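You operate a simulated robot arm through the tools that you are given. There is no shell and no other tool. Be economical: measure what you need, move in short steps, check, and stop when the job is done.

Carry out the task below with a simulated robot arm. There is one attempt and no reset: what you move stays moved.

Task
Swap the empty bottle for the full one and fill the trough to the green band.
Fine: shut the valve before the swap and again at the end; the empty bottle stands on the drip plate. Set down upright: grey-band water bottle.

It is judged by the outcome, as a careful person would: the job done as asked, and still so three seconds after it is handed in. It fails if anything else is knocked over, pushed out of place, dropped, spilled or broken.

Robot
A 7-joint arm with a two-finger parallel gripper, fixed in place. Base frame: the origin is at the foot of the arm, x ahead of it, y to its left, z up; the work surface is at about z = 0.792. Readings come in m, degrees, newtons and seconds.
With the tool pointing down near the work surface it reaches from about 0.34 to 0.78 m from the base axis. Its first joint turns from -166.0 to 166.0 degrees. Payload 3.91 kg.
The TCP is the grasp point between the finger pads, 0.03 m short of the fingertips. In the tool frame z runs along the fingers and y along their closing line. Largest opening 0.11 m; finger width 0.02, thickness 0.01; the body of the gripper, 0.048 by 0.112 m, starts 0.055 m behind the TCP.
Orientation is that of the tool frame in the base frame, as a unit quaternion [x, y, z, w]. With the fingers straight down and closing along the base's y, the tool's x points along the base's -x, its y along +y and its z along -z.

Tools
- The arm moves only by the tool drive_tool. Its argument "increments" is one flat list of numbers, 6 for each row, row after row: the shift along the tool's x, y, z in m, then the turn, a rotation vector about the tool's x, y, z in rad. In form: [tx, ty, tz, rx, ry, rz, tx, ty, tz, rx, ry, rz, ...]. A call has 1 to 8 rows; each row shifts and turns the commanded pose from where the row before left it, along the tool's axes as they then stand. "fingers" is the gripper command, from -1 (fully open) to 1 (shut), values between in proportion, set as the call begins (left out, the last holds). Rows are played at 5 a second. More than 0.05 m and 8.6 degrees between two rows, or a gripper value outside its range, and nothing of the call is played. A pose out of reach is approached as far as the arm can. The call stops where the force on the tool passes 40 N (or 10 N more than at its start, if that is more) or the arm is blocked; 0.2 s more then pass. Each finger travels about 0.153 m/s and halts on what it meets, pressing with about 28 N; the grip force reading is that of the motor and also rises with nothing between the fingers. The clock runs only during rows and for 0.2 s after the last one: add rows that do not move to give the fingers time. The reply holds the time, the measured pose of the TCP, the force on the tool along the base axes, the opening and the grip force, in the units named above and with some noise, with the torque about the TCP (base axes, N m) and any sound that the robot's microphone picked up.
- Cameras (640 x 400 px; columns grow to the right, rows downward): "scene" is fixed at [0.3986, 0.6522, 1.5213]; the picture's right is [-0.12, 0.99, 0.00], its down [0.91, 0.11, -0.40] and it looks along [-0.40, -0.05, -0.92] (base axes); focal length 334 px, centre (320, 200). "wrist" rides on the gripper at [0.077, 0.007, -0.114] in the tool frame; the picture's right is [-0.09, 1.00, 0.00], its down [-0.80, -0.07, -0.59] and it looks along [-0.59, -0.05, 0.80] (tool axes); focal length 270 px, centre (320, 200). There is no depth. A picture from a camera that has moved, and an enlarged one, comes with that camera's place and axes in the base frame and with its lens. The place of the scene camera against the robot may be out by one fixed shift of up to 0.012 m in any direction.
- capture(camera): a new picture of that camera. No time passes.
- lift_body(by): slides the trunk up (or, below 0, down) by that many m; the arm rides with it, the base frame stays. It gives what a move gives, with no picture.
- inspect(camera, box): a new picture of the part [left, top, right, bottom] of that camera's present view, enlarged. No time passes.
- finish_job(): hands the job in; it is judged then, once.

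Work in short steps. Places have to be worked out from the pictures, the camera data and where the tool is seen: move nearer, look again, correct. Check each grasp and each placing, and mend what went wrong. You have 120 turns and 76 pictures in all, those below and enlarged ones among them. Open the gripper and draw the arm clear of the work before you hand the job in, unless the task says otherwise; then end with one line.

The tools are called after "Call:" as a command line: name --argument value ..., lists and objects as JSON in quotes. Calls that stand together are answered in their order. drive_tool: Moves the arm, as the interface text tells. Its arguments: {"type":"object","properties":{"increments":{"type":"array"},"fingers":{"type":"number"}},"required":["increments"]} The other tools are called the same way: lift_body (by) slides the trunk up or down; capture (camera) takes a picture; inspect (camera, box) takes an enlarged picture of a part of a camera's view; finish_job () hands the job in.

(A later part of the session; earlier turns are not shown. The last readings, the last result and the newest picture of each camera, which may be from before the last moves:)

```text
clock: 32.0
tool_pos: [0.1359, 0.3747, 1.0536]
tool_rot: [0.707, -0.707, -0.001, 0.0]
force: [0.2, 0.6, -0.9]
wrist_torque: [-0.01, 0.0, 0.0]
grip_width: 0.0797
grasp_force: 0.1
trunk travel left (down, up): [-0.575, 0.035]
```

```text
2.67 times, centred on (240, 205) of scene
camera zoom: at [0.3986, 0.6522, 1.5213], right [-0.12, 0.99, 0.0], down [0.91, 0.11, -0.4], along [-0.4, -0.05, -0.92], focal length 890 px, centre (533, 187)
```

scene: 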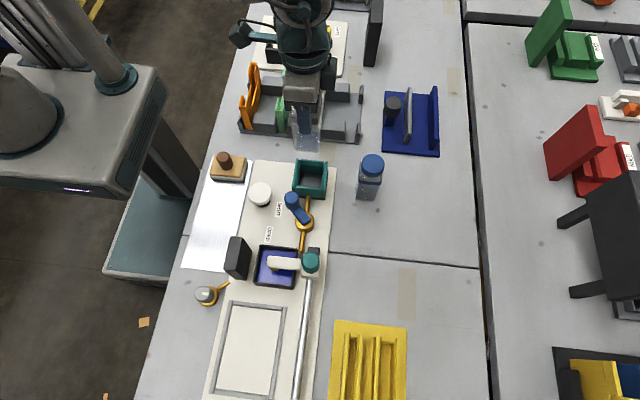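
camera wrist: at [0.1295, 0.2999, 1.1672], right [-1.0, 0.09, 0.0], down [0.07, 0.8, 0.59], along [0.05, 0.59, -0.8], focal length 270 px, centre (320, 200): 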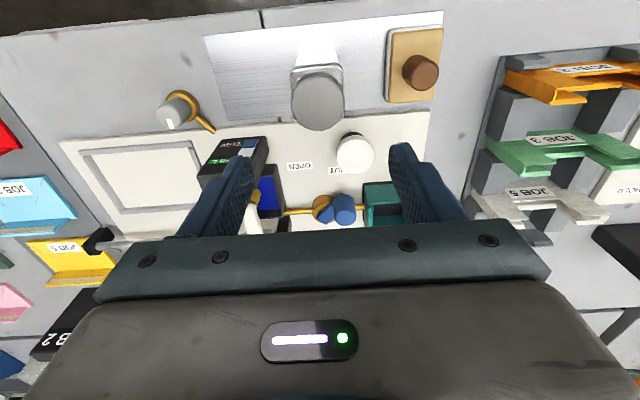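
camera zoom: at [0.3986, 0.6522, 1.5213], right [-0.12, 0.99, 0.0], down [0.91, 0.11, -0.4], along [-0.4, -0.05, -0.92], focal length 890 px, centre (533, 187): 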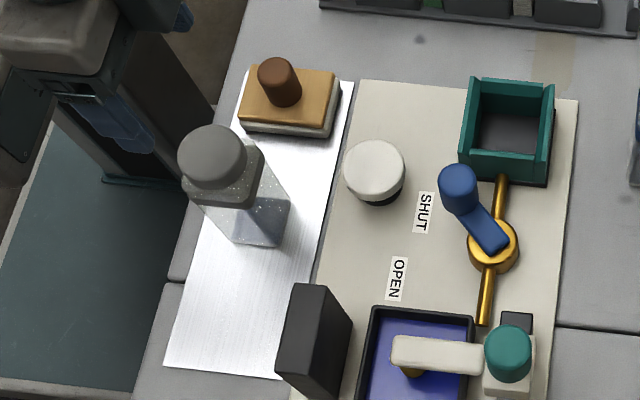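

The empty bottle stands on the plate. I move over to the blue-band bottle at around (0.06, 0.71).

Call:
drive_tool --increments '[-0.039, 0.0095, 0, 0, 0, 0, -0.039, 0.0095, 0, 0, 0, 0, -0.039, 0.0095, 0, 0, 0, 0, -0.039, 0.0095, 0, 0, 0, 0, -0.039, 0.0095, 0, 0, 0, 0, -0.039, 0.0095, 0, 0, 0, 0, -0.039, 0.0095, 0, 0, 0, 0, -0.039, 0.0095, 0, 0, 0, 0]'

Call:
capture --camera "wrist"

```text
clock: 33.8
tool_pos: [0.0571, 0.6904, 1.0506]
tool_rot: [0.708, -0.706, 0.0, 0.001]
force: [-0.8, 1.3, 0.3]
wrist_torque: [-0.02, 0.03, -0.01]
grip_width: 0.0799
grasp_force: 0.1
trunk travel left (down, up): [-0.575, 0.035]
```

```text
37 pictures are left
camera wrist: at [0.0521, 0.615, 1.1646], right [-1.0, 0.09, 0.0], down [0.07, 0.8, 0.59], along [0.05, 0.59, -0.81], focal length 270 px, centre (320, 200)
```

wrist: 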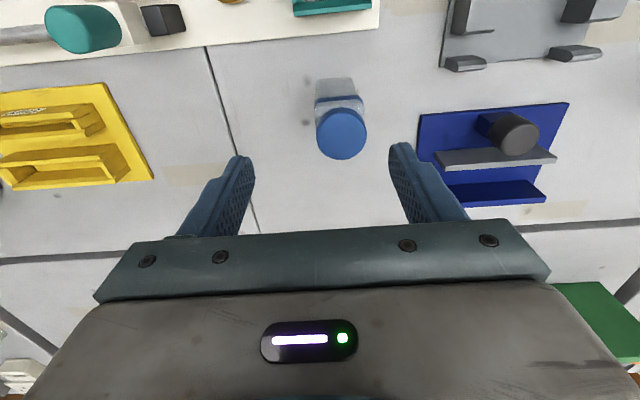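

The cap is at about (0.040, 0.720). I move nearer and lower to check its yaw.

Call:
drive_tool --increments '[-0.008, 0.016, 0.02, 0, 0, 0, 0, 0, 0.04, 0, 0, 0]'

Call:
capture --camera "wrist"

Call:
inspect --camera "scene" --box '[320, 130, 420, 220]'

```text
clock: 34.4
tool_pos: [0.0439, 0.6986, 0.9922]
tool_rot: [-0.707, 0.707, 0.0, -0.001]
force: [0.5, 0.8, -0.5]
wrist_torque: [-0.01, -0.03, 0.01]
grip_width: 0.0797
grasp_force: 0.1
trunk travel left (down, up): [-0.575, 0.035]
```

```text
36 pictures are left
camera wrist: at [0.038, 0.6222, 1.1059], right [-1.0, 0.09, 0.0], down [0.07, 0.8, 0.59], along [0.05, 0.59, -0.8], focal length 270 px, centre (320, 200)
```

wrist: 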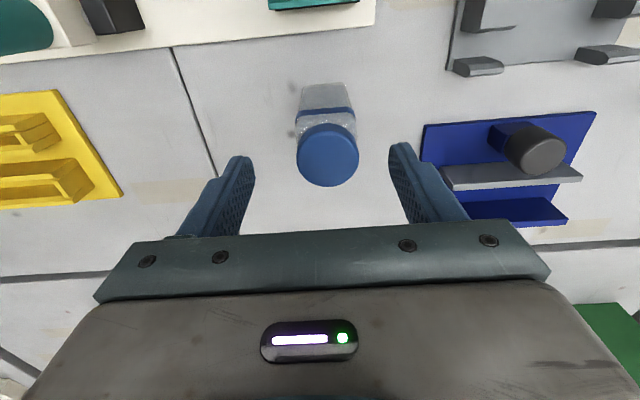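

```text
4.44 times, centred on (370, 175) of scene
camera zoom: at [0.3986, 0.6522, 1.5213], right [-0.12, 0.99, 0.0], down [0.91, 0.11, -0.4], along [-0.4, -0.05, -0.92], focal length 1484 px, centre (98, 311)
```

zoom: 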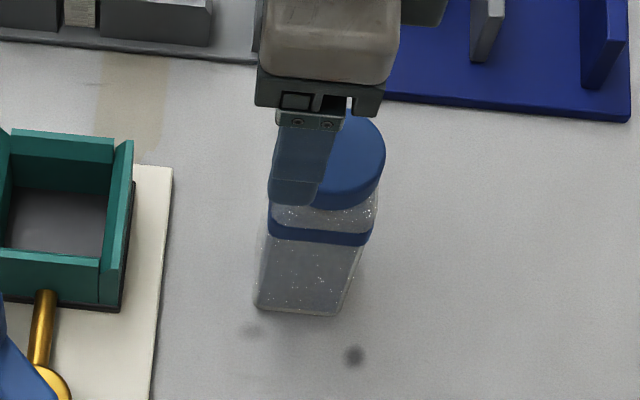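

The bottle is aligned with the axes, cap at (0.0406, 0.722). I center and descend to z≈0.888, then close.

Call:
drive_tool --increments '[-0.0125, 0.0015, 0, 0, 0, 0, -0.0115, 0.0015, 0, 0, 0, 0, 0, 0, 0.04, 0, 0, 0, 0, 0, 0.04, 0, 0, 0, 0, 0, 0.024, 0, 0, 0]'

Call:
drive_tool --increments '[0, 0, 0, 0, 0, 0, 0, 0, 0, 0, 0, 0, 0, 0, 0, 0, 0, 0]' --fingers 1

```text
clock: 35.6
tool_pos: [0.0393, 0.7205, 0.8865]
tool_rot: [0.707, -0.707, 0.0, 0.0]
force: [-0.1, 0.2, 0.3]
wrist_torque: [0.0, 0.02, 0.0]
grip_width: 0.0799
grasp_force: 0.1
trunk travel left (down, up): [-0.575, 0.035]
```

```text
clock: 36.4
tool_pos: [0.0411, 0.7197, 0.8865]
tool_rot: [-0.707, 0.707, 0.0, 0.0]
force: [-0.9, -0.5, -0.5]
wrist_torque: [0.02, 0.03, 0.0]
grip_width: 0.0498
grasp_force: 28.0
trunk travel left (down, up): [-0.575, 0.035]
```

Gripped (0.050 m). I lift and check.

Call:
drive_tool --increments '[0, 0, -0.01, 0, 0, 0, 0, 0, -0.03, 0, 0, 0, 0, 0, -0.04, 0, 0, 0, 0, 0, -0.04, 0, 0, 0, 0, 0, -0.03, 0, 0, 0, 0, 0, -0.02, 0, 0, 0]'

Call:
capture --camera "wrist"

```text
clock: 37.8
tool_pos: [0.0401, 0.7196, 1.0589]
tool_rot: [-0.707, 0.707, 0.0, 0.001]
force: [0.1, -0.2, -4.4]
wrist_torque: [0.02, -0.02, 0.01]
grip_width: 0.0496
grasp_force: 27.9
trunk travel left (down, up): [-0.575, 0.035]
```

```text
34 pictures are left
camera wrist: at [0.0343, 0.6439, 1.1731], right [-1.0, 0.09, 0.0], down [0.07, 0.8, 0.59], along [0.05, 0.59, -0.8], focal length 270 px, centre (320, 200)
```

wrist: 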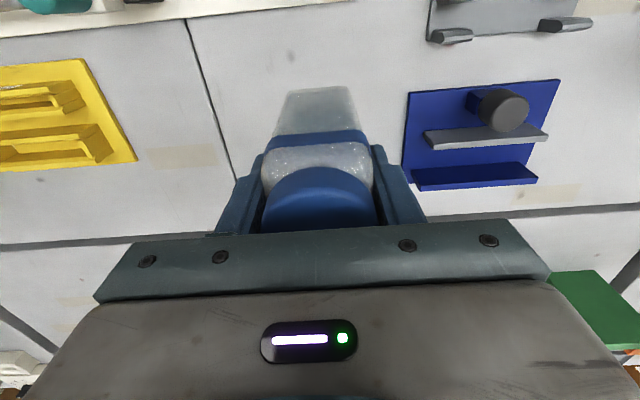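

The force shows about 4.4 N of weight, so this one is full. It sits in the grip like the grey one did, so I bring the TCP to the same pose as before over the dock (0.042, 0.587).

Call:
drive_tool --increments '[0.02, -0.0005, 0, 0, 0, 0, 0.03, -0.0005, 0, 0, 0, 0, 0.03, -0.0005, 0, 0, 0, 0, 0.03, 0, 0, 0, 0, 0, 0.018, 0, 0, 0, 0, 0, 0.005, 0, 0, 0, 0, 0, 0, 0, 0, 0, 0, 0]'

Call:
capture --camera "wrist"

Call:
inspect --camera "scene" --box '[250, 100, 370, 210]'

```text
clock: 39.4
tool_pos: [0.0428, 0.5839, 1.0608]
tool_rot: [0.707, -0.707, 0.0, 0.0]
force: [-0.7, -0.9, -2.3]
wrist_torque: [-0.02, 0.02, 0.02]
grip_width: 0.0497
grasp_force: 28.1
trunk travel left (down, up): [-0.575, 0.035]
```

```text
33 pictures are left
camera wrist: at [0.0381, 0.5092, 1.1741], right [-1.0, 0.09, 0.0], down [0.07, 0.8, 0.59], along [0.05, 0.59, -0.8], focal length 270 px, centre (320, 200)
```

wrist: 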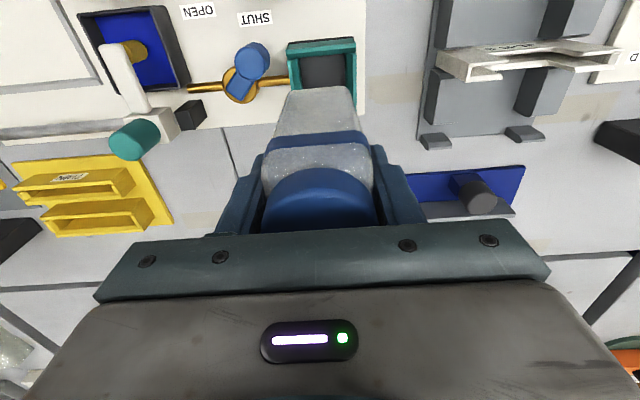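

```text
3.64 times, centred on (310, 155) of scene
camera zoom: at [0.3986, 0.6522, 1.5213], right [-0.12, 0.99, 0.0], down [0.91, 0.11, -0.4], along [-0.4, -0.05, -0.92], focal length 1214 px, centre (356, 364)
```

zoom: 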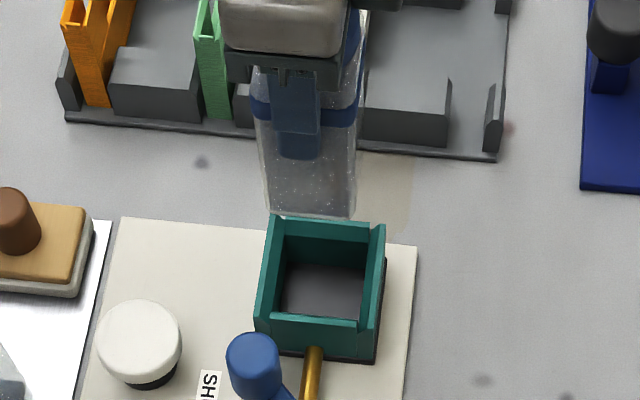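

The scene view puts the bottle and the dock rim within 1–2 mm of each other. I nudge +y 1.5 mm, descend to just above the rim, and look again.

Call:
drive_tool --increments '[-0.0015, 0, 0.03, 0, 0, 0, 0, 0, 0.03, 0, 0, 0, 0, 0, 0.025, 0, 0, 0, 0, 0, 0, 0, 0, 0]'

Call:
inspect --camera "wrist" --box '[220, 0, 420, 200]'

Call:
inspect --camera "scene" --box '[270, 130, 350, 205]'

```text
clock: 40.4
tool_pos: [0.043, 0.5865, 0.9752]
tool_rot: [0.707, -0.707, 0.0, 0.0]
force: [0.0, 0.0, -3.6]
wrist_torque: [0.02, 0.0, -0.01]
grip_width: 0.0498
grasp_force: 27.7
trunk travel left (down, up): [-0.575, 0.035]
```

```text
2.00 times, centred on (320, 100) of wrist
camera zoom: at [0.0371, 0.5117, 1.0879], right [-1.0, 0.09, 0.0], down [0.07, 0.8, 0.59], along [0.05, 0.59, -0.8], focal length 541 px, centre (320, 400)
```

zoom: 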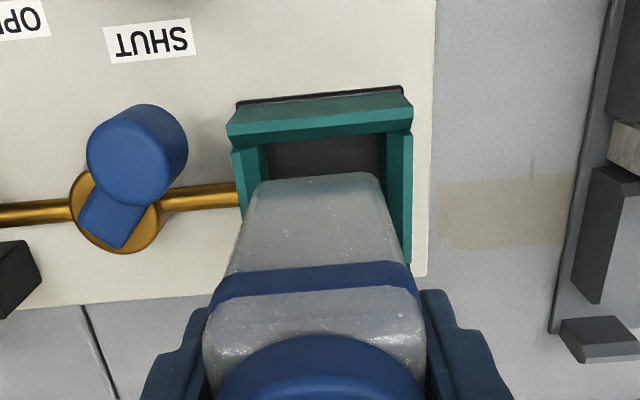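

```text
5.33 times, centred on (310, 168) of scene
camera zoom: at [0.3986, 0.6522, 1.5213], right [-0.12, 0.99, 0.0], down [0.91, 0.11, -0.4], along [-0.4, -0.05, -0.92], focal length 1781 px, centre (373, 373)
```

zoom: 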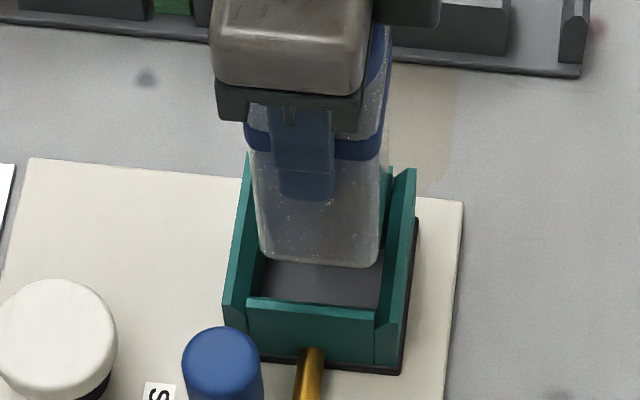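

Alignment is within about 1–2 mm with a few mm of clearance and chamfered rims. I lower into the dock in small steps.

Call:
drive_tool --increments '[0, 0.001, 0.01, 0, 0, 0, 0, 0, 0.008, 0, 0, 0, 0, 0, 0.008, 0, 0, 0]'

Call:
drive_tool --increments '[0, 0, 0.007, 0, 0, 0, 0, 0, 0.007, 0, 0, 0]'

Call:
inspect --camera "scene" --box '[270, 130, 350, 205]'

```text
clock: 41.2
tool_pos: [0.0436, 0.5873, 0.9484]
tool_rot: [-0.707, 0.707, 0.0, 0.0]
force: [0.1, 0.1, -4.0]
wrist_torque: [0.0, -0.01, -0.01]
grip_width: 0.0498
grasp_force: 28.0
trunk travel left (down, up): [-0.575, 0.035]
```

```text
clock: 41.8
tool_pos: [0.0413, 0.5867, 0.9343]
tool_rot: [0.708, -0.707, 0.0, 0.0]
force: [-0.5, -0.1, -3.7]
wrist_torque: [0.0, -0.03, -0.02]
grip_width: 0.0501
grasp_force: 28.5
trunk travel left (down, up): [-0.575, 0.035]
```

```text
5.33 times, centred on (310, 168) of scene
camera zoom: at [0.3986, 0.6522, 1.5213], right [-0.12, 0.99, 0.0], down [0.91, 0.11, -0.4], along [-0.4, -0.05, -0.92], focal length 1781 px, centre (373, 373)
```

zoom: 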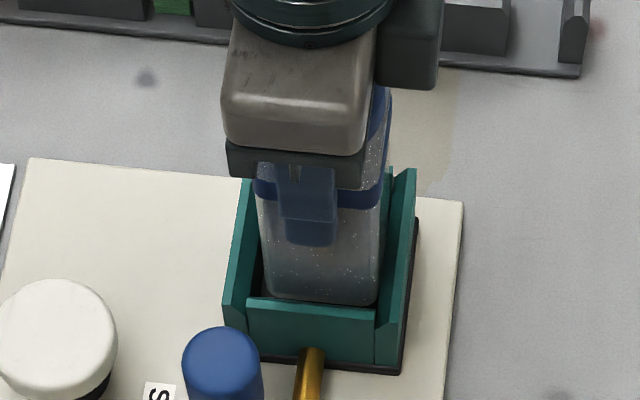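

It's entering freely. I continue down to the floor.

Call:
drive_tool --increments '[0, 0, 0.007, 0, 0, 0, 0, 0, 0.007, 0, 0, 0, 0, 0, 0.005, 0, 0, 0]'

Call:
drive_tool --increments '[0, 0, 0.003, 0, 0, 0]'

Call:
drive_tool --increments '[0, 0, 0.002, 0, 0, 0]'

```text
clock: 42.6
tool_pos: [0.0425, 0.5878, 0.914]
tool_rot: [0.707, -0.707, 0.001, 0.001]
force: [-0.6, -5.2, -3.3]
wrist_torque: [-0.37, -0.04, -0.11]
grip_width: 0.05
grasp_force: 28.8
trunk travel left (down, up): [-0.575, 0.035]
```

```text
clock: 43.0
tool_pos: [0.042, 0.5869, 0.9115]
tool_rot: [-0.706, 0.708, -0.001, 0.0]
force: [-0.1, -6.7, -1.3]
wrist_torque: [-0.43, -0.03, -0.09]
grip_width: 0.0497
grasp_force: 27.7
trunk travel left (down, up): [-0.575, 0.035]
```

```text
clock: 43.4
tool_pos: [0.0413, 0.5861, 0.9101]
tool_rot: [0.708, -0.706, 0.001, 0.001]
force: [0.6, -8.6, -1.1]
wrist_torque: [-0.57, -0.02, -0.07]
grip_width: 0.0497
grasp_force: 27.9
trunk travel left (down, up): [-0.575, 0.035]
```

A side force of -8.6 N in y means it's rubbing the +y wall. I shift 2 mm to -y and continue down.

Call:
drive_tool --increments '[0.002, 0, 0, 0, 0, 0, 0, 0, 0.002, 0, 0, 0]'

Call:
drive_tool --increments '[0, 0, 0.002, 0, 0, 0]'

```text
clock: 44.0
tool_pos: [0.042, 0.5875, 0.9072]
tool_rot: [0.708, -0.706, 0.0, 0.0]
force: [0.5, -0.1, -3.1]
wrist_torque: [-0.01, 0.02, -0.01]
grip_width: 0.05
grasp_force: 28.0
trunk travel left (down, up): [-0.575, 0.035]
```

```text
clock: 44.4
tool_pos: [0.0412, 0.5872, 0.9071]
tool_rot: [-0.707, 0.708, 0.001, 0.0]
force: [0.2, 0.0, 4.9]
wrist_torque: [-0.17, -0.01, 0.03]
grip_width: 0.0497
grasp_force: 28.0
trunk travel left (down, up): [-0.575, 0.035]
```

Floor contact at z≈0.907, and the side force is gone. I press lightly to seat it, then release and rise.

Call:
drive_tool --increments '[0, 0, 0.0015, 0, 0, 0]'

Call:
drive_tool --increments '[0, 0, 0, 0, 0, 0, 0, 0, 0, 0, 0, 0]' --fingers -0.45

Call:
drive_tool --increments '[0, 0, -0.02, 0, 0, 0, 0, 0, -0.04, 0, 0, 0, 0, 0, -0.04, 0, 0, 0, 0, 0, -0.04, 0, 0, 0]'

Call:
capture --camera "wrist"

Call:
inspect --camera "scene" --box '[170, 120, 400, 270]'

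```text
clock: 44.8
tool_pos: [0.0427, 0.5858, 0.9064]
tool_rot: [0.707, -0.707, -0.002, -0.001]
force: [0.2, 1.7, 20.0]
wrist_torque: [-0.4, 0.0, -0.02]
grip_width: 0.0498
grasp_force: 28.2
trunk travel left (down, up): [-0.575, 0.035]
```

```text
clock: 45.4
tool_pos: [0.0419, 0.5848, 0.9023]
tool_rot: [-0.707, 0.707, -0.001, -0.001]
force: [0.0, -0.3, 0.5]
wrist_torque: [0.03, -0.02, -0.03]
grip_width: 0.0794
grasp_force: 0.1
trunk travel left (down, up): [-0.575, 0.035]
```

```text
clock: 46.4
tool_pos: [0.0418, 0.5843, 1.0451]
tool_rot: [-0.707, 0.708, 0.0, 0.0]
force: [-0.6, -1.0, 0.4]
wrist_torque: [0.01, 0.01, -0.02]
grip_width: 0.08
grasp_force: 0.1
trunk travel left (down, up): [-0.575, 0.035]
```

```text
28 pictures are left
camera wrist: at [0.0365, 0.5096, 1.1588], right [-1.0, 0.09, 0.0], down [0.07, 0.8, 0.59], along [0.05, 0.59, -0.8], focal length 270 px, centre (320, 200)
```

wrist: 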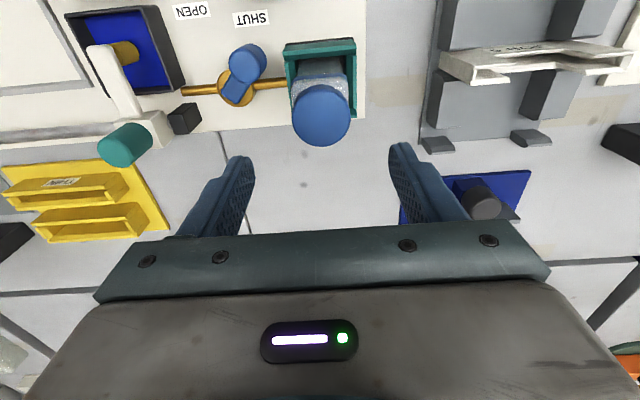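

```text
2.67 times, centred on (285, 195) of scene
camera zoom: at [0.3986, 0.6522, 1.5213], right [-0.12, 0.99, 0.0], down [0.91, 0.11, -0.4], along [-0.4, -0.05, -0.92], focal length 890 px, centre (413, 213)
```

zoom: 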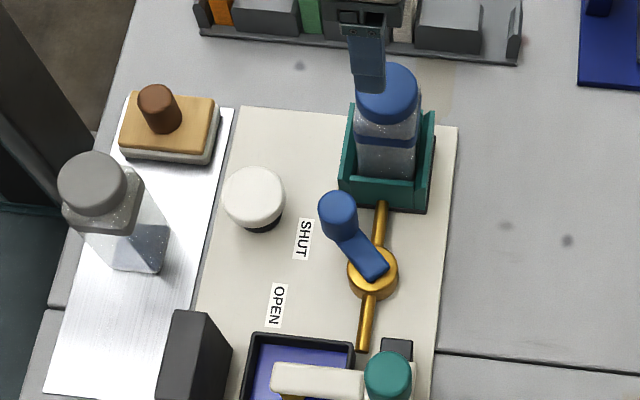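

The full bottle is seated upright. Now I rotate 30° again, go above the knob's shut position (0.1147, 0.552), and check.

Call:
drive_tool --increments '[0, 0, 0, 0, 0, -0.131, 0, 0, 0, 0, 0, -0.131, 0, 0, 0, 0, 0, -0.131, 0, 0, 0, 0, 0, -0.131, 0.0322, -0.0234, 0, 0, 0, 0, 0.0322, -0.0234, 0, 0, 0, 0, 0, 0, 0.03, 0, 0, 0]' --fingers 0.1

Call:
capture --camera "wrist"

```text
clock: 48.0
tool_pos: [0.1169, 0.5515, 1.0142]
tool_rot: [0.867, -0.499, 0.001, 0.0]
force: [-0.5, 1.1, 0.2]
wrist_torque: [-0.01, -0.01, 0.03]
grip_width: 0.0496
grasp_force: 0.0
trunk travel left (down, up): [-0.575, 0.035]
```

```text
26 pictures are left
camera wrist: at [0.1507, 0.4842, 1.1271], right [-0.91, -0.42, 0.0], down [-0.34, 0.73, 0.59], along [-0.25, 0.54, -0.8], focal length 270 px, centre (320, 200)
```

wrist: 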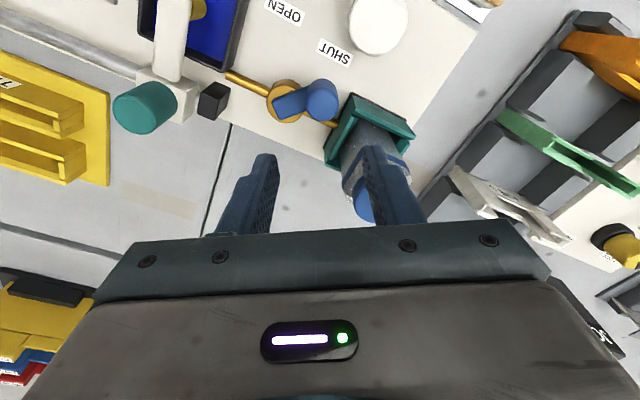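

The lever is unchanged. I descend onto the knob and grip it.

Call:
drive_tool --increments '[-0.0012, 0.0015, 0.03, 0, 0, 0, 0, 0, 0.04, 0, 0, 0, 0, 0, 0.035, 0, 0, 0, 0, 0, 0.022, 0, 0, 0]'

Call:
drive_tool --increments '[0, 0, 0, 0, 0, 0, 0, 0, 0, 0, 0, 0]' --fingers 1

```text
clock: 49.0
tool_pos: [0.1137, 0.554, 0.8854]
tool_rot: [0.866, -0.499, 0.0, 0.0]
force: [-0.3, 0.8, -0.6]
wrist_torque: [0.01, 0.0, 0.02]
grip_width: 0.0495
grasp_force: 0.0
trunk travel left (down, up): [-0.575, 0.035]
```

```text
clock: 49.6
tool_pos: [0.1139, 0.5541, 0.8846]
tool_rot: [0.867, -0.499, 0.0, 0.0]
force: [-0.7, -1.4, -1.9]
wrist_torque: [0.31, 0.2, 0.05]
grip_width: 0.0308
grasp_force: 44.7
trunk travel left (down, up): [-0.575, 0.035]
```

Gripped. I turn the lever to OPEN along the fitted arc.

Call:
drive_tool --increments '[0.0072, -0.0025, 0, 0, 0, 0, 0.0067, -0.0036, 0, 0, 0, 0, 0.0059, -0.0048, 0, 0, 0, 0, 0.005, -0.0057, 0, 0, 0, 0, 0.004, -0.0067, 0, 0, 0, 0, 0.0027, -0.0071, 0, 0, 0, 0, 0.0014, -0.0074, 0, 0, 0, 0, 0.0001, -0.0076, 0, 0, 0, 0]'

Call:
inspect --camera "scene" --box '[220, 170, 340, 290]'

```text
clock: 51.4
tool_pos: [0.171, 0.5476, 0.887]
tool_rot: [0.866, -0.501, 0.0, -0.001]
force: [-5.7, -8.0, -6.6]
wrist_torque: [-0.64, 0.46, 0.37]
grip_width: 0.0312
grasp_force: 45.4
trunk travel left (down, up): [-0.575, 0.035]
```

```text
3.33 times, centred on (280, 230) of scene
camera zoom: at [0.3986, 0.6522, 1.5213], right [-0.12, 0.99, 0.0], down [0.91, 0.11, -0.4], along [-0.4, -0.05, -0.92], focal length 1113 px, centre (453, 100)
```

zoom: 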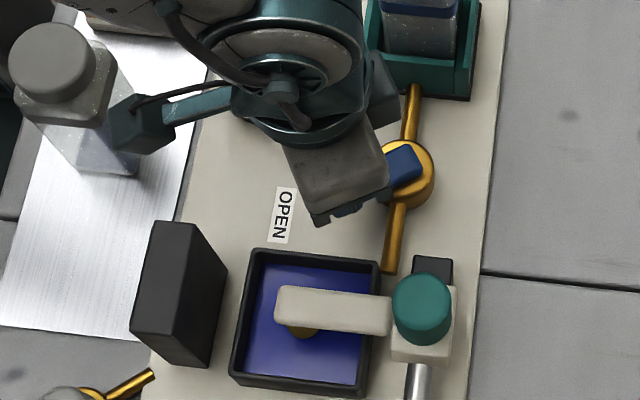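

Open now. To calibrate the flow safely, I shut it right away along the same arc, then read the gauge.

Call:
drive_tool --increments '[-0.0001, 0.0076, 0, 0, 0, 0, -0.0014, 0.0074, 0, 0, 0, 0, -0.0027, 0.0071, 0, 0, 0, 0, -0.004, 0.0067, 0, 0, 0, 0, -0.005, 0.0057, 0, 0, 0, 0, -0.0059, 0.0048, 0, 0, 0, 0, -0.0067, 0.0036, 0, 0, 0, 0, -0.0085, 0.003, 0, 0, 0, 0]'

Call:
drive_tool --increments '[-0.002, 0.001, 0, 0, 0, 0, -0.001, 0, 0, 0, 0, 0]'

```text
clock: 53.2
tool_pos: [0.1138, 0.5542, 0.8862]
tool_rot: [0.867, -0.499, 0.001, 0.001]
force: [21.0, 3.3, 0.0]
wrist_torque: [-0.37, -1.12, 0.25]
grip_width: 0.0309
grasp_force: 45.1
trunk travel left (down, up): [-0.575, 0.035]
```

```text
clock: 53.8
tool_pos: [0.1136, 0.5551, 0.8865]
tool_rot: [0.866, -0.501, 0.001, 0.002]
force: [25.4, -11.0, -2.0]
wrist_torque: [0.47, -0.16, 0.15]
grip_width: 0.0312
grasp_force: 45.2
trunk travel left (down, up): [-0.575, 0.035]
```

Shut against the stop. I release, rise, and back off to a gauge viewing spot.

Call:
drive_tool --increments '[0.005, -0.002, 0, 0, 0, 0, 0, 0, 0, 0, 0, 0]'

Call:
drive_tool --increments '[0, 0, 0, 0, 0, 0, 0, 0, 0, 0, 0, 0]' --fingers 0.1

Call:
drive_tool --increments '[0, 0, -0.03, 0, 0, 0, 0, 0, -0.04, 0, 0, 0, 0, 0, -0.04, 0, 0, 0, 0, 0, -0.04, 0, 0, 0, 0.041, 0.006, 0, 0, 0, 0, 0.041, 0.006, 0, 0, 0, 0, 0.041, 0.006, 0, 0, 0, 0, 0.041, 0.006, 0, 0, 0, 0]'

Call:
capture --camera "wrist"

```text
clock: 54.4
tool_pos: [0.1139, 0.5541, 0.8866]
tool_rot: [0.867, -0.498, -0.001, 0.0]
force: [13.3, 1.9, -7.9]
wrist_torque: [-0.52, -0.87, 0.39]
grip_width: 0.0311
grasp_force: 44.9
trunk travel left (down, up): [-0.575, 0.035]
```

```text
clock: 55.0
tool_pos: [0.115, 0.5527, 0.8874]
tool_rot: [0.866, -0.5, 0.0, 0.001]
force: [-0.3, 0.9, 0.2]
wrist_torque: [-0.03, -0.01, 0.02]
grip_width: 0.0495
grasp_force: 0.1
trunk travel left (down, up): [-0.575, 0.035]
```

```text
clock: 56.8
tool_pos: [0.1742, 0.3971, 1.0351]
tool_rot: [0.866, -0.499, -0.001, 0.0]
force: [0.6, -0.5, -1.2]
wrist_torque: [-0.03, 0.02, 0.03]
grip_width: 0.0495
grasp_force: 0.2
trunk travel left (down, up): [-0.575, 0.035]
```

```text
24 pictures are left
camera wrist: at [0.2079, 0.329, 1.1482], right [-0.91, -0.42, 0.0], down [-0.34, 0.73, 0.6], along [-0.25, 0.54, -0.8], focal length 270 px, centre (320, 200)
```

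wrist: 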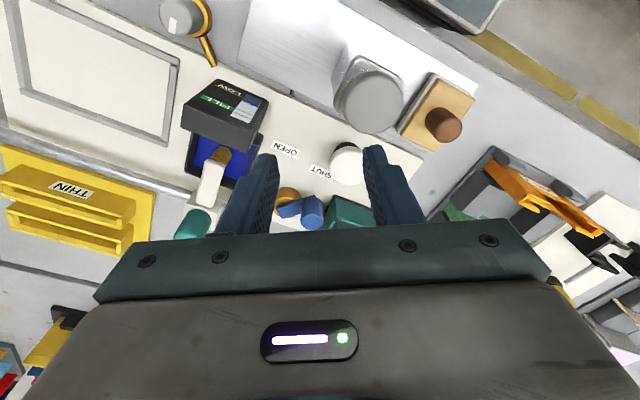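

Call:
inspect --camera "wrist" --box '[180, 70, 280, 135]'

```text
6.15 times, centred on (230, 102) of wrist
camera zoom: at [0.2079, 0.329, 1.1482], right [-0.91, -0.42, 0.0], down [-0.34, 0.73, 0.6], along [-0.25, 0.54, -0.8], focal length 1663 px, centre (874, 800)
```

zoom: 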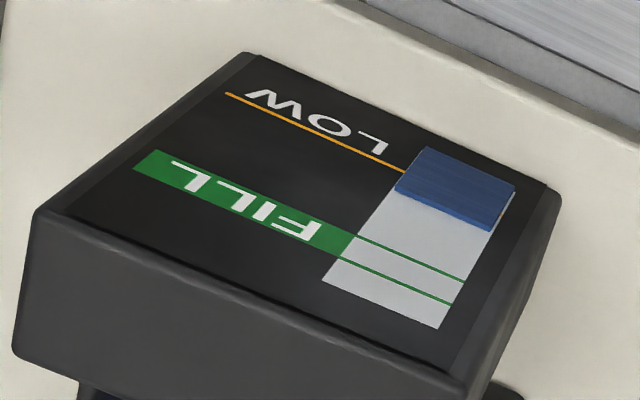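

The level hardly changed after the brief pulse, so the flow is slow. I go back, open the valve, and leave it open while watching the gauge.

Call:
drive_tool --increments '[-0.041, -0.006, 0, 0, 0, 0, -0.041, -0.006, 0, 0, 0, 0, -0.041, -0.006, 0, 0, 0, 0, -0.0405, -0.006, 0, 0, 0, 0, 0, 0, 0.04, 0, 0, 0, 0, 0, 0.04, 0, 0, 0, 0, 0, 0.04, 0, 0, 0, 0, 0, 0.028, 0, 0, 0]'

Call:
drive_tool --increments '[0, 0, 0, 0, 0, 0, 0, 0, 0, 0, 0, 0]' --fingers 1

```text
clock: 58.6
tool_pos: [0.1151, 0.5534, 0.8888]
tool_rot: [0.867, -0.499, 0.0, 0.0]
force: [0.7, -0.1, -0.8]
wrist_torque: [-0.03, 0.0, -0.02]
grip_width: 0.0497
grasp_force: 0.1
trunk travel left (down, up): [-0.575, 0.035]
```

```text
clock: 59.2
tool_pos: [0.1141, 0.5532, 0.889]
tool_rot: [0.867, -0.499, 0.0, 0.0]
force: [1.9, -1.4, -2.1]
wrist_torque: [0.45, 0.21, 0.12]
grip_width: 0.0311
grasp_force: 44.7
trunk travel left (down, up): [-0.575, 0.035]
```

Call:
drive_tool --increments '[0.0072, -0.0025, 0, 0, 0, 0, 0.0067, -0.0036, 0, 0, 0, 0, 0.0059, -0.0048, 0, 0, 0, 0, 0.005, -0.0057, 0, 0, 0, 0, 0.004, -0.0067, 0, 0, 0, 0, 0.0027, -0.0071, 0, 0, 0, 0, 0.0014, -0.0074, 0, 0, 0, 0, -0.0002, -0.0086, 0, 0, 0, 0]'

Call:
drive_tool --increments '[-0.0015, -0.0025, 0, 0, 0, 0]'

```text
clock: 61.0
tool_pos: [0.1745, 0.549, 0.8892]
tool_rot: [0.865, -0.501, 0.0, -0.003]
force: [-2.0, -1.0, -3.1]
wrist_torque: [-0.38, 0.51, 0.09]
grip_width: 0.0309
grasp_force: 44.6
trunk travel left (down, up): [-0.575, 0.035]
```

```text
clock: 61.4
tool_pos: [0.1738, 0.5502, 0.8892]
tool_rot: [0.866, -0.5, 0.001, 0.0]
force: [1.7, -8.4, -0.8]
wrist_torque: [0.65, 0.24, 0.2]
grip_width: 0.0308
grasp_force: 44.7
trunk travel left (down, up): [-0.575, 0.035]
```

Open at about (0.174, 0.550). I release, rise, and go look at the gauge.

Call:
drive_tool --increments '[0, 0, 0, 0, 0, 0]' --fingers 0.1

Call:
drive_tool --increments '[0, 0, -0.03, 0, 0, 0, 0, 0, -0.04, 0, 0, 0, 0, 0, -0.04, 0, 0, 0, 0, 0, -0.036, 0, 0, 0, 0.0331, 0.0191, 0, 0, 0, 0, 0.0331, 0.0191, 0, 0, 0, 0, 0.0331, 0.0191, 0, 0, 0, 0, 0.0331, 0.0191, 0, 0, 0, 0]'

Call:
inspect --camera "wrist" --box '[180, 70, 340, 230]'

```text
clock: 61.8
tool_pos: [0.1731, 0.5504, 0.8899]
tool_rot: [0.867, -0.499, -0.001, 0.0]
force: [0.2, -0.3, -1.0]
wrist_torque: [0.03, 0.0, 0.01]
grip_width: 0.0497
grasp_force: 0.2
trunk travel left (down, up): [-0.575, 0.035]
```

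```text
clock: 63.6
tool_pos: [0.1708, 0.3964, 1.0374]
tool_rot: [0.866, -0.5, -0.001, -0.001]
force: [0.1, -0.6, 0.1]
wrist_torque: [0.0, 0.01, 0.0]
grip_width: 0.0495
grasp_force: 0.1
trunk travel left (down, up): [-0.575, 0.035]
```

```text
2.50 times, centred on (260, 150) of wrist
camera zoom: at [0.2036, 0.3281, 1.1519], right [-0.91, -0.42, 0.0], down [-0.34, 0.73, 0.6], along [-0.25, 0.54, -0.8], focal length 676 px, centre (470, 325)
```

zoom: 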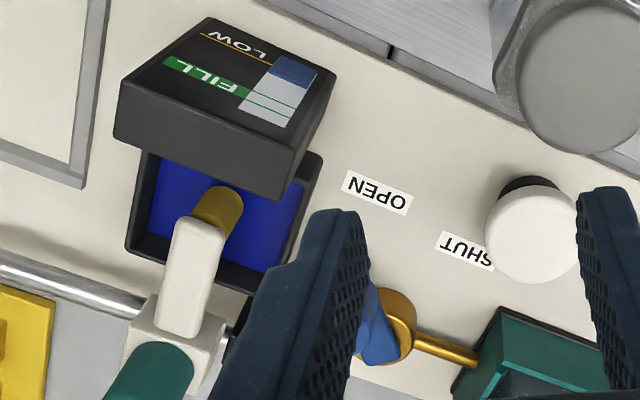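

Still about 0.33. I wait a couple of seconds and compare.

Call:
drive_tool --increments '[0, 0, 0, 0, 0, 0, 0, 0, 0, 0, 0, 0, 0, 0, 0, 0, 0, 0, 0, 0, 0, 0, 0, 0, 0, 0, 0, 0, 0, 0, 0, 0, 0, 0, 0, 0, 0, 0, 0, 0, 0, 0, 0, 0, 0, 0, 0, 0]'

Call:
inspect --camera "wrist" --box '[180, 70, 280, 135]'

```text
clock: 65.4
tool_pos: [0.1693, 0.3978, 1.0371]
tool_rot: [0.867, -0.499, 0.0, 0.0]
force: [0.1, -0.1, -0.3]
wrist_torque: [0.01, 0.0, 0.01]
grip_width: 0.0495
grasp_force: 0.1
trunk travel left (down, up): [-0.575, 0.035]
```

```text
6.15 times, centred on (230, 102) of wrist
camera zoom: at [0.2037, 0.3293, 1.1515], right [-0.91, -0.42, 0.0], down [-0.34, 0.73, 0.59], along [-0.25, 0.54, -0.8], focal length 1663 px, centre (874, 800)
```

zoom: 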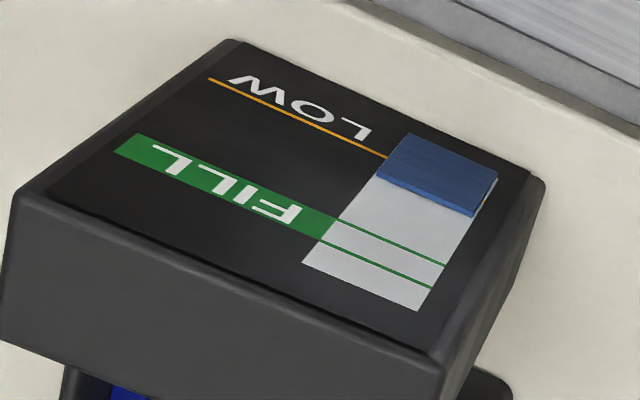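

No visible change yet after ~4 s. I wait longer before concluding anything.

Call:
drive_tool --increments '[0, 0, 0, 0, 0, 0, 0, 0, 0, 0, 0, 0, 0, 0, 0, 0, 0, 0, 0, 0, 0, 0, 0, 0, 0, 0, 0, 0, 0, 0, 0, 0, 0, 0, 0, 0, 0, 0, 0, 0, 0, 0, 0, 0, 0, 0, 0, 0]'

Call:
drive_tool --increments '[0, 0, 0, 0, 0, 0, 0, 0, 0, 0, 0, 0, 0, 0, 0, 0, 0, 0, 0, 0, 0, 0, 0, 0, 0, 0, 0, 0, 0, 0, 0, 0, 0, 0, 0, 0, 0, 0, 0, 0, 0, 0, 0, 0, 0, 0, 0, 0]'

Call:
inspect --camera "wrist" --box '[180, 70, 280, 135]'

Call:
inspect --camera "scene" --box '[240, 140, 340, 300]'

```text
clock: 67.2
tool_pos: [0.1697, 0.3978, 1.0386]
tool_rot: [0.866, -0.5, 0.0, 0.0]
force: [-0.1, -0.2, -0.6]
wrist_torque: [0.01, -0.02, -0.01]
grip_width: 0.0495
grasp_force: 0.1
trunk travel left (down, up): [-0.575, 0.035]
```

```text
clock: 69.0
tool_pos: [0.17, 0.3972, 1.0373]
tool_rot: [0.866, -0.499, 0.0, 0.0]
force: [0.1, 0.0, 0.9]
wrist_torque: [-0.03, 0.05, 0.03]
grip_width: 0.0496
grasp_force: 0.1
trunk travel left (down, up): [-0.575, 0.035]
```

```text
6.15 times, centred on (230, 102) of wrist
camera zoom: at [0.2037, 0.3293, 1.1515], right [-0.91, -0.42, 0.0], down [-0.34, 0.73, 0.59], along [-0.25, 0.54, -0.8], focal length 1663 px, centre (874, 800)
```

zoom: 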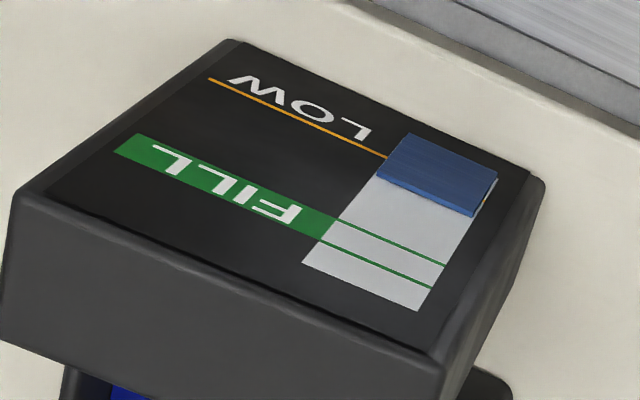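

```text
2.50 times, centred on (290, 220) of scene
camera zoom: at [0.3986, 0.6522, 1.5213], right [-0.12, 0.99, 0.0], down [0.91, 0.11, -0.4], along [-0.4, -0.05, -0.92], focal length 835 px, centre (395, 150)
```

zoom: 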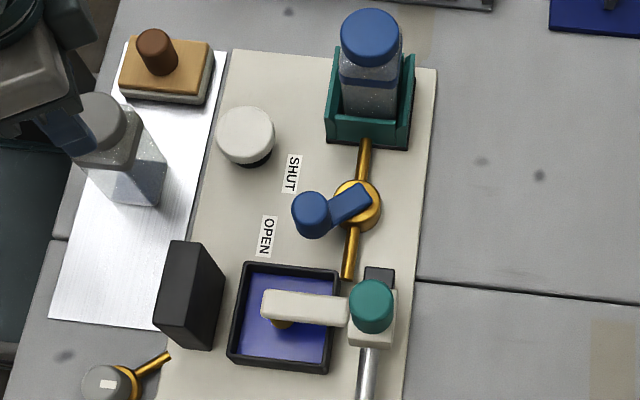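

The level doesn't move though the valve is open and the bottle is seated. The white capped plunger by the dock looks like a hand pump, so I'll close the fingers and press it gently at about (0.091, 0.480).

Call:
drive_tool --increments '[-0.0376, 0.0091, 0, 0, 0, 0, -0.0376, 0.0091, 0, 0, 0, 0, -0.0376, 0.0091, 0, 0, 0, 0, 0, 0, 0.04, 0, 0, 0, 0, 0, 0.04, 0, 0, 0, 0, 0, 0.04, 0, 0, 0, 0, 0, 0.03, 0, 0, 0]' --fingers 1

Call:
capture --camera "wrist"

Call:
inspect --camera "scene" --box '[190, 140, 310, 230]'

```text
clock: 70.6
tool_pos: [0.0907, 0.4813, 0.8842]
tool_rot: [0.866, -0.499, 0.0, 0.0]
force: [0.5, -0.9, -0.4]
wrist_torque: [-0.04, 0.02, 0.01]
grip_width: 0.0
grasp_force: 28.2
trunk travel left (down, up): [-0.575, 0.035]
```

```text
18 pictures are left
camera wrist: at [0.1248, 0.4137, 0.9975], right [-0.91, -0.42, 0.0], down [-0.34, 0.73, 0.59], along [-0.25, 0.54, -0.8], focal length 270 px, centre (320, 200)
```

wrist: 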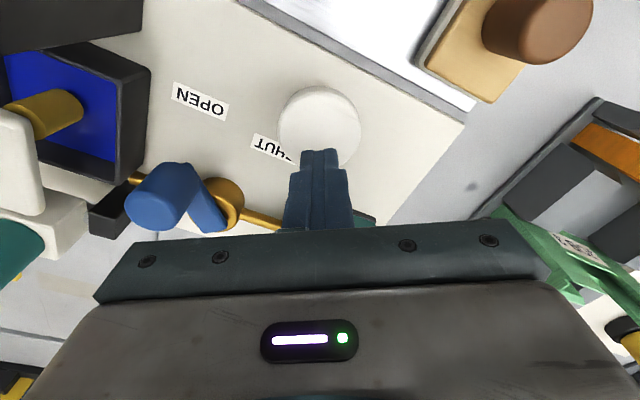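

```text
4.44 times, centred on (250, 185) of scene
camera zoom: at [0.3986, 0.6522, 1.5213], right [-0.12, 0.99, 0.0], down [0.91, 0.11, -0.4], along [-0.4, -0.05, -0.92], focal length 1484 px, centre (631, 267)
```

zoom: 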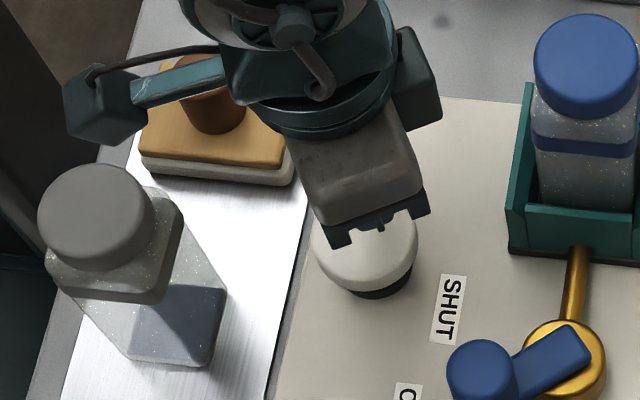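

The tips are over the button, slightly off-centre. I shift 5 mm and press down stepwise.

Call:
drive_tool --increments '[0.005, 0, 0.01, 0, 0, 0, 0, 0, 0.006, 0, 0, 0, 0, 0, 0.004, 0, 0, 0, 0, 0, 0.004, 0, 0, 0]'

Call:
drive_tool --increments '[0, 0, 0.004, 0, 0, 0, 0, 0, 0.003, 0, 0, 0]'

```text
clock: 71.6
tool_pos: [0.0928, 0.4761, 0.8612]
tool_rot: [0.867, -0.499, 0.0, 0.0]
force: [-1.5, -1.5, 1.9]
wrist_torque: [-0.05, 0.02, -0.01]
grip_width: 0.0
grasp_force: 28.1
trunk travel left (down, up): [-0.575, 0.035]
```

```text
clock: 72.2
tool_pos: [0.0938, 0.4768, 0.8561]
tool_rot: [0.866, -0.499, 0.0, -0.001]
force: [-1.2, -0.7, 13.3]
wrist_torque: [0.0, 0.03, -0.03]
grip_width: 0.0
grasp_force: 28.9
trunk travel left (down, up): [-0.575, 0.035]
heard: click
```

A click was heard. I lift off and go back to view the gauge.

Call:
drive_tool --increments '[0, 0, -0.02, 0, 0, 0, 0, 0, -0.04, 0, 0, 0, 0, 0, -0.04, 0, 0, 0, 0, 0, -0.04, 0, 0, 0, 0, 0, -0.04, 0, 0, 0, 0.036, -0.0091, 0, 0, 0, 0, 0.036, -0.0091, 0, 0, 0, 0, 0.036, -0.0091, 0, 0, 0, 0]'

Call:
inspect --camera "wrist" --box '[170, 60, 290, 150]'

```text
clock: 74.0
tool_pos: [0.1741, 0.3954, 1.0354]
tool_rot: [0.866, -0.499, 0.0, 0.0]
force: [-0.1, 0.4, -0.5]
wrist_torque: [0.01, -0.02, 0.01]
grip_width: 0.0002
grasp_force: 28.2
trunk travel left (down, up): [-0.575, 0.035]
```

```text
4.44 times, centred on (230, 105) of wrist
camera zoom: at [0.2077, 0.3274, 1.1491], right [-0.91, -0.42, 0.0], down [-0.34, 0.73, 0.6], along [-0.25, 0.54, -0.8], focal length 1201 px, centre (720, 622)
```

zoom: 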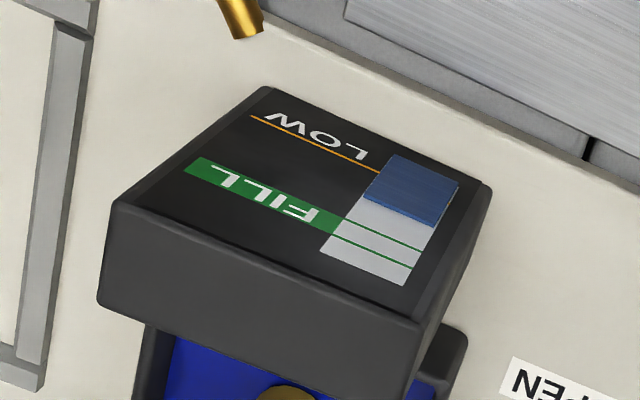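

The level rose from about 0.32 to 0.41. I wait to see whether it keeps flowing or was one dose.

Call:
drive_tool --increments '[0, 0, 0, 0, 0, 0, 0, 0, 0, 0, 0, 0, 0, 0, 0, 0, 0, 0, 0, 0, 0, 0, 0, 0, 0, 0, 0, 0, 0, 0]'

Call:
inspect --camera "wrist" --box '[170, 60, 290, 150]'

```text
clock: 75.2
tool_pos: [0.1746, 0.3966, 1.0356]
tool_rot: [0.866, -0.5, 0.0, 0.0]
force: [-0.5, -0.3, -0.7]
wrist_torque: [-0.01, 0.03, -0.02]
grip_width: 0.0
grasp_force: 27.3
trunk travel left (down, up): [-0.575, 0.035]
```

```text
4.44 times, centred on (230, 105) of wrist
camera zoom: at [0.2073, 0.3282, 1.149], right [-0.91, -0.42, 0.0], down [-0.34, 0.73, 0.59], along [-0.25, 0.54, -0.8], focal length 1201 px, centre (720, 622)
```

zoom: 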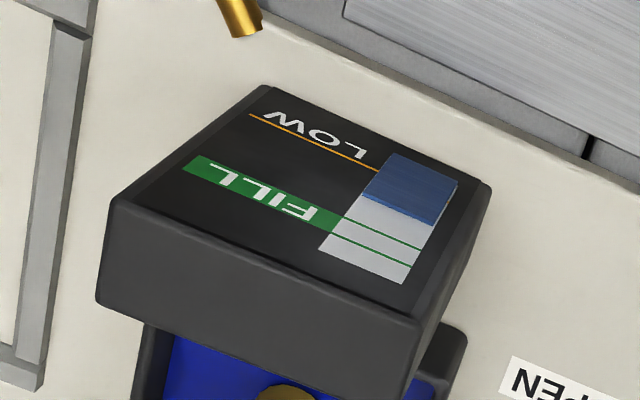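

It's one dose (≈0.09) per press, with flow only through the pump. I need about 4 more for mid-band; I return and press three more times, then check.

Call:
drive_tool --increments '[-0.036, 0.0091, 0, 0, 0, 0, -0.036, 0.0091, 0, 0, 0, 0, -0.036, 0.0091, 0, 0, 0, 0, 0, 0, 0.04, 0, 0, 0, 0, 0, 0.04, 0, 0, 0, 0, 0, 0.04, 0, 0, 0, 0, 0, 0.04, 0, 0, 0, 0, 0, 0.005, 0, 0, 0]'

Call:
drive_tool --increments '[0, 0, 0.008, 0, 0, 0, 0, 0, 0.004, 0, 0, 0, 0, 0, 0.003, 0, 0, 0]'

```text
clock: 77.0
tool_pos: [0.0933, 0.4767, 0.8679]
tool_rot: [0.866, -0.499, 0.0, 0.0]
force: [-0.5, 0.1, 0.5]
wrist_torque: [0.0, 0.03, 0.03]
grip_width: 0.0001
grasp_force: 28.2
trunk travel left (down, up): [-0.575, 0.035]
```

```text
clock: 77.8
tool_pos: [0.0922, 0.477, 0.8544]
tool_rot: [0.866, -0.5, -0.001, -0.001]
force: [-1.6, 0.4, 14.7]
wrist_torque: [-0.02, 0.07, -0.08]
grip_width: 0.0
grasp_force: 28.0
trunk travel left (down, up): [-0.575, 0.035]
heard: click
```

A click again. I release and press twice more.

Call:
drive_tool --increments '[0, 0, -0.015, 0, 0, 0, 0, 0, 0, 0, 0, 0, 0, 0, 0.008, 0, 0, 0, 0, 0, 0.004, 0, 0, 0, 0, 0, 0.003, 0, 0, 0]'

Call:
drive_tool --increments '[0, 0, -0.015, 0, 0, 0, 0, 0, 0, 0, 0, 0, 0, 0, 0.008, 0, 0, 0, 0, 0, 0.004, 0, 0, 0, 0, 0, 0.003, 0, 0, 0]'

Call:
drive_tool --increments '[0, 0, -0.02, 0, 0, 0, 0, 0, -0.04, 0, 0, 0, 0, 0, -0.04, 0, 0, 0, 0, 0, -0.04, 0, 0, 0, 0, 0, -0.04, 0, 0, 0, 0.036, -0.0091, 0, 0, 0, 0, 0.036, -0.0091, 0, 0, 0, 0, 0.036, -0.0091, 0, 0, 0, 0]'

Call:
inspect --camera "wrist" --box '[170, 60, 290, 150]'

```text
clock: 79.0
tool_pos: [0.0956, 0.4762, 0.8553]
tool_rot: [0.866, -0.5, 0.0, -0.001]
force: [0.9, -1.3, 12.5]
wrist_torque: [-0.04, -0.03, 0.01]
grip_width: 0.0
grasp_force: 27.7
trunk travel left (down, up): [-0.575, 0.035]
heard: click
```

```text
clock: 80.2
tool_pos: [0.0948, 0.4777, 0.8555]
tool_rot: [0.867, -0.499, 0.0, -0.002]
force: [-1.3, -0.6, 11.3]
wrist_torque: [-0.02, 0.0, -0.13]
grip_width: 0.0001
grasp_force: 27.9
trunk travel left (down, up): [-0.575, 0.035]
heard: click
```

```text
clock: 82.0
tool_pos: [0.1714, 0.396, 1.0348]
tool_rot: [0.867, -0.499, 0.0, 0.0]
force: [-0.3, -1.1, 0.0]
wrist_torque: [-0.03, -0.02, -0.02]
grip_width: 0.0
grasp_force: 28.0
trunk travel left (down, up): [-0.575, 0.035]
```

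```text
4.44 times, centred on (230, 105) of wrist
camera zoom: at [0.2054, 0.3274, 1.1482], right [-0.91, -0.42, 0.0], down [-0.34, 0.73, 0.59], along [-0.25, 0.54, -0.8], focal length 1201 px, centre (720, 622)
```

zoom: 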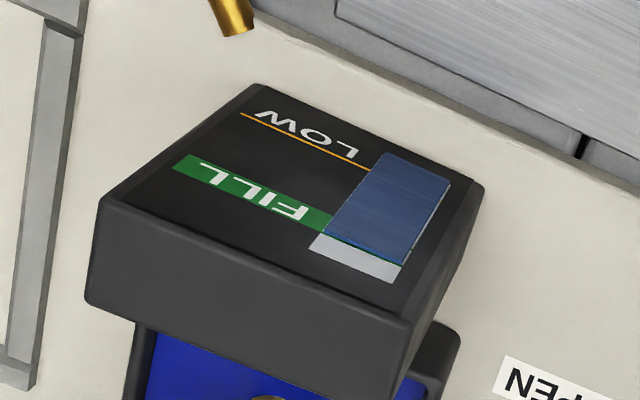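

The level is now around the band's upper part. I zoom to verify.

Call:
inspect --camera "wrist" --box '[222, 88, 262, 126]'

```text
10.53 times, centred on (242, 107) of wrist
camera zoom: at [0.2054, 0.3274, 1.1482], right [-0.91, -0.42, 0.0], down [-0.34, 0.73, 0.59], along [-0.25, 0.54, -0.8], focal length 2845 px, centre (1141, 1179)
```

zoom: 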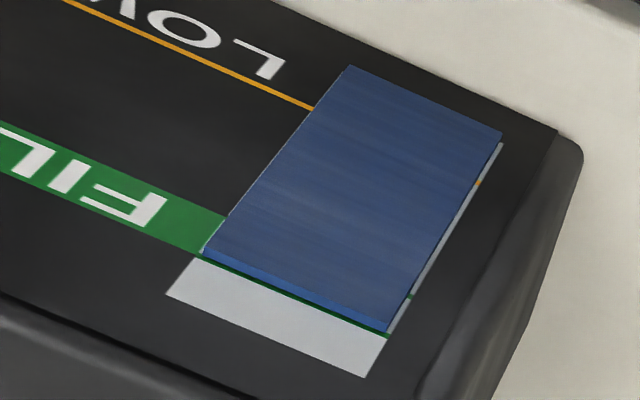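

The level sits just inside the upper line of the green band. Now I go back to the knob's open position and shut the valve.

Call:
drive_tool --increments '[-0.0332, -0.0191, 0, 0, 0, 0, -0.0332, -0.0191, 0, 0, 0, 0, -0.0331, -0.0191, 0, 0, 0, 0, -0.0331, -0.0191, 0, 0, 0, 0, 0, 0, 0.03, 0, 0, 0, 0, 0, 0.04, 0, 0, 0]' --fingers 0.1

Call:
capture --camera "wrist"

```text
clock: 83.4
tool_pos: [0.1708, 0.5495, 0.9618]
tool_rot: [0.866, -0.499, 0.0, -0.001]
force: [-0.4, 0.3, 0.4]
wrist_torque: [-0.01, 0.0, 0.01]
grip_width: 0.0496
grasp_force: 0.0
trunk travel left (down, up): [-0.575, 0.035]
```

```text
12 pictures are left
camera wrist: at [0.2045, 0.4817, 1.0758], right [-0.91, -0.42, 0.0], down [-0.34, 0.73, 0.59], along [-0.25, 0.54, -0.8], focal length 270 px, centre (320, 200)
```

wrist: 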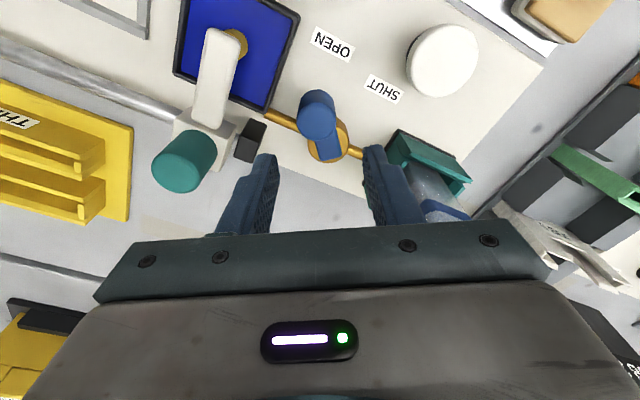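

The knob is at about (0.175, 0.550). I correct 3 mm, descend and grip.

Call:
drive_tool --increments '[0.0015, -0.0026, 0.03, 0, 0, 0, 0, 0, 0.03, 0, 0, 0, 0, 0, 0.014, 0, 0, 0]'

Call:
drive_tool --increments '[0, 0, 0, 0, 0, 0, 0, 0, 0, 0, 0, 0]' --fingers 1

```text
clock: 84.2
tool_pos: [0.1756, 0.5498, 0.8913]
tool_rot: [0.866, -0.5, -0.001, 0.0]
force: [0.4, -0.4, -0.3]
wrist_torque: [0.04, -0.01, 0.03]
grip_width: 0.0497
grasp_force: 0.2
trunk travel left (down, up): [-0.575, 0.035]
```

```text
clock: 84.8
tool_pos: [0.174, 0.5495, 0.8901]
tool_rot: [0.866, -0.499, -0.001, 0.0]
force: [0.5, -1.0, -0.7]
wrist_torque: [-0.05, -0.2, 0.01]
grip_width: 0.0307
grasp_force: 44.9
trunk travel left (down, up): [-0.575, 0.035]
```

Gripped. I turn to SHUT along the arc.

Call:
drive_tool --increments '[0.0009, 0.0061, 0, 0, 0, 0, -0.0001, 0.0076, 0, 0, 0, 0, -0.0014, 0.0074, 0, 0, 0, 0, -0.0027, 0.0071, 0, 0, 0, 0, -0.004, 0.0067, 0, 0, 0, 0, -0.005, 0.0057, 0, 0, 0, 0, -0.0059, 0.0048, 0, 0, 0, 0, -0.0067, 0.0036, 0, 0, 0, 0]'

Call:
drive_tool --increments '[-0.0072, 0.0025, 0, 0, 0, 0, -0.003, 0.001, 0, 0, 0, 0, -0.001, 0, 0, 0, 0, 0]'

```text
clock: 86.6
tool_pos: [0.1229, 0.5475, 0.8895]
tool_rot: [0.866, -0.5, 0.0, 0.0]
force: [19.0, -3.3, 8.0]
wrist_torque: [-0.52, -0.58, -0.81]
grip_width: 0.0312
grasp_force: 45.4
trunk travel left (down, up): [-0.575, 0.035]
```

```text
clock: 87.4
tool_pos: [0.1124, 0.5539, 0.8892]
tool_rot: [0.866, -0.499, -0.001, 0.0]
force: [16.8, 1.1, 6.7]
wrist_torque: [1.07, 0.23, 0.15]
grip_width: 0.031
grasp_force: 44.6
trunk travel left (down, up): [-0.575, 0.035]
```

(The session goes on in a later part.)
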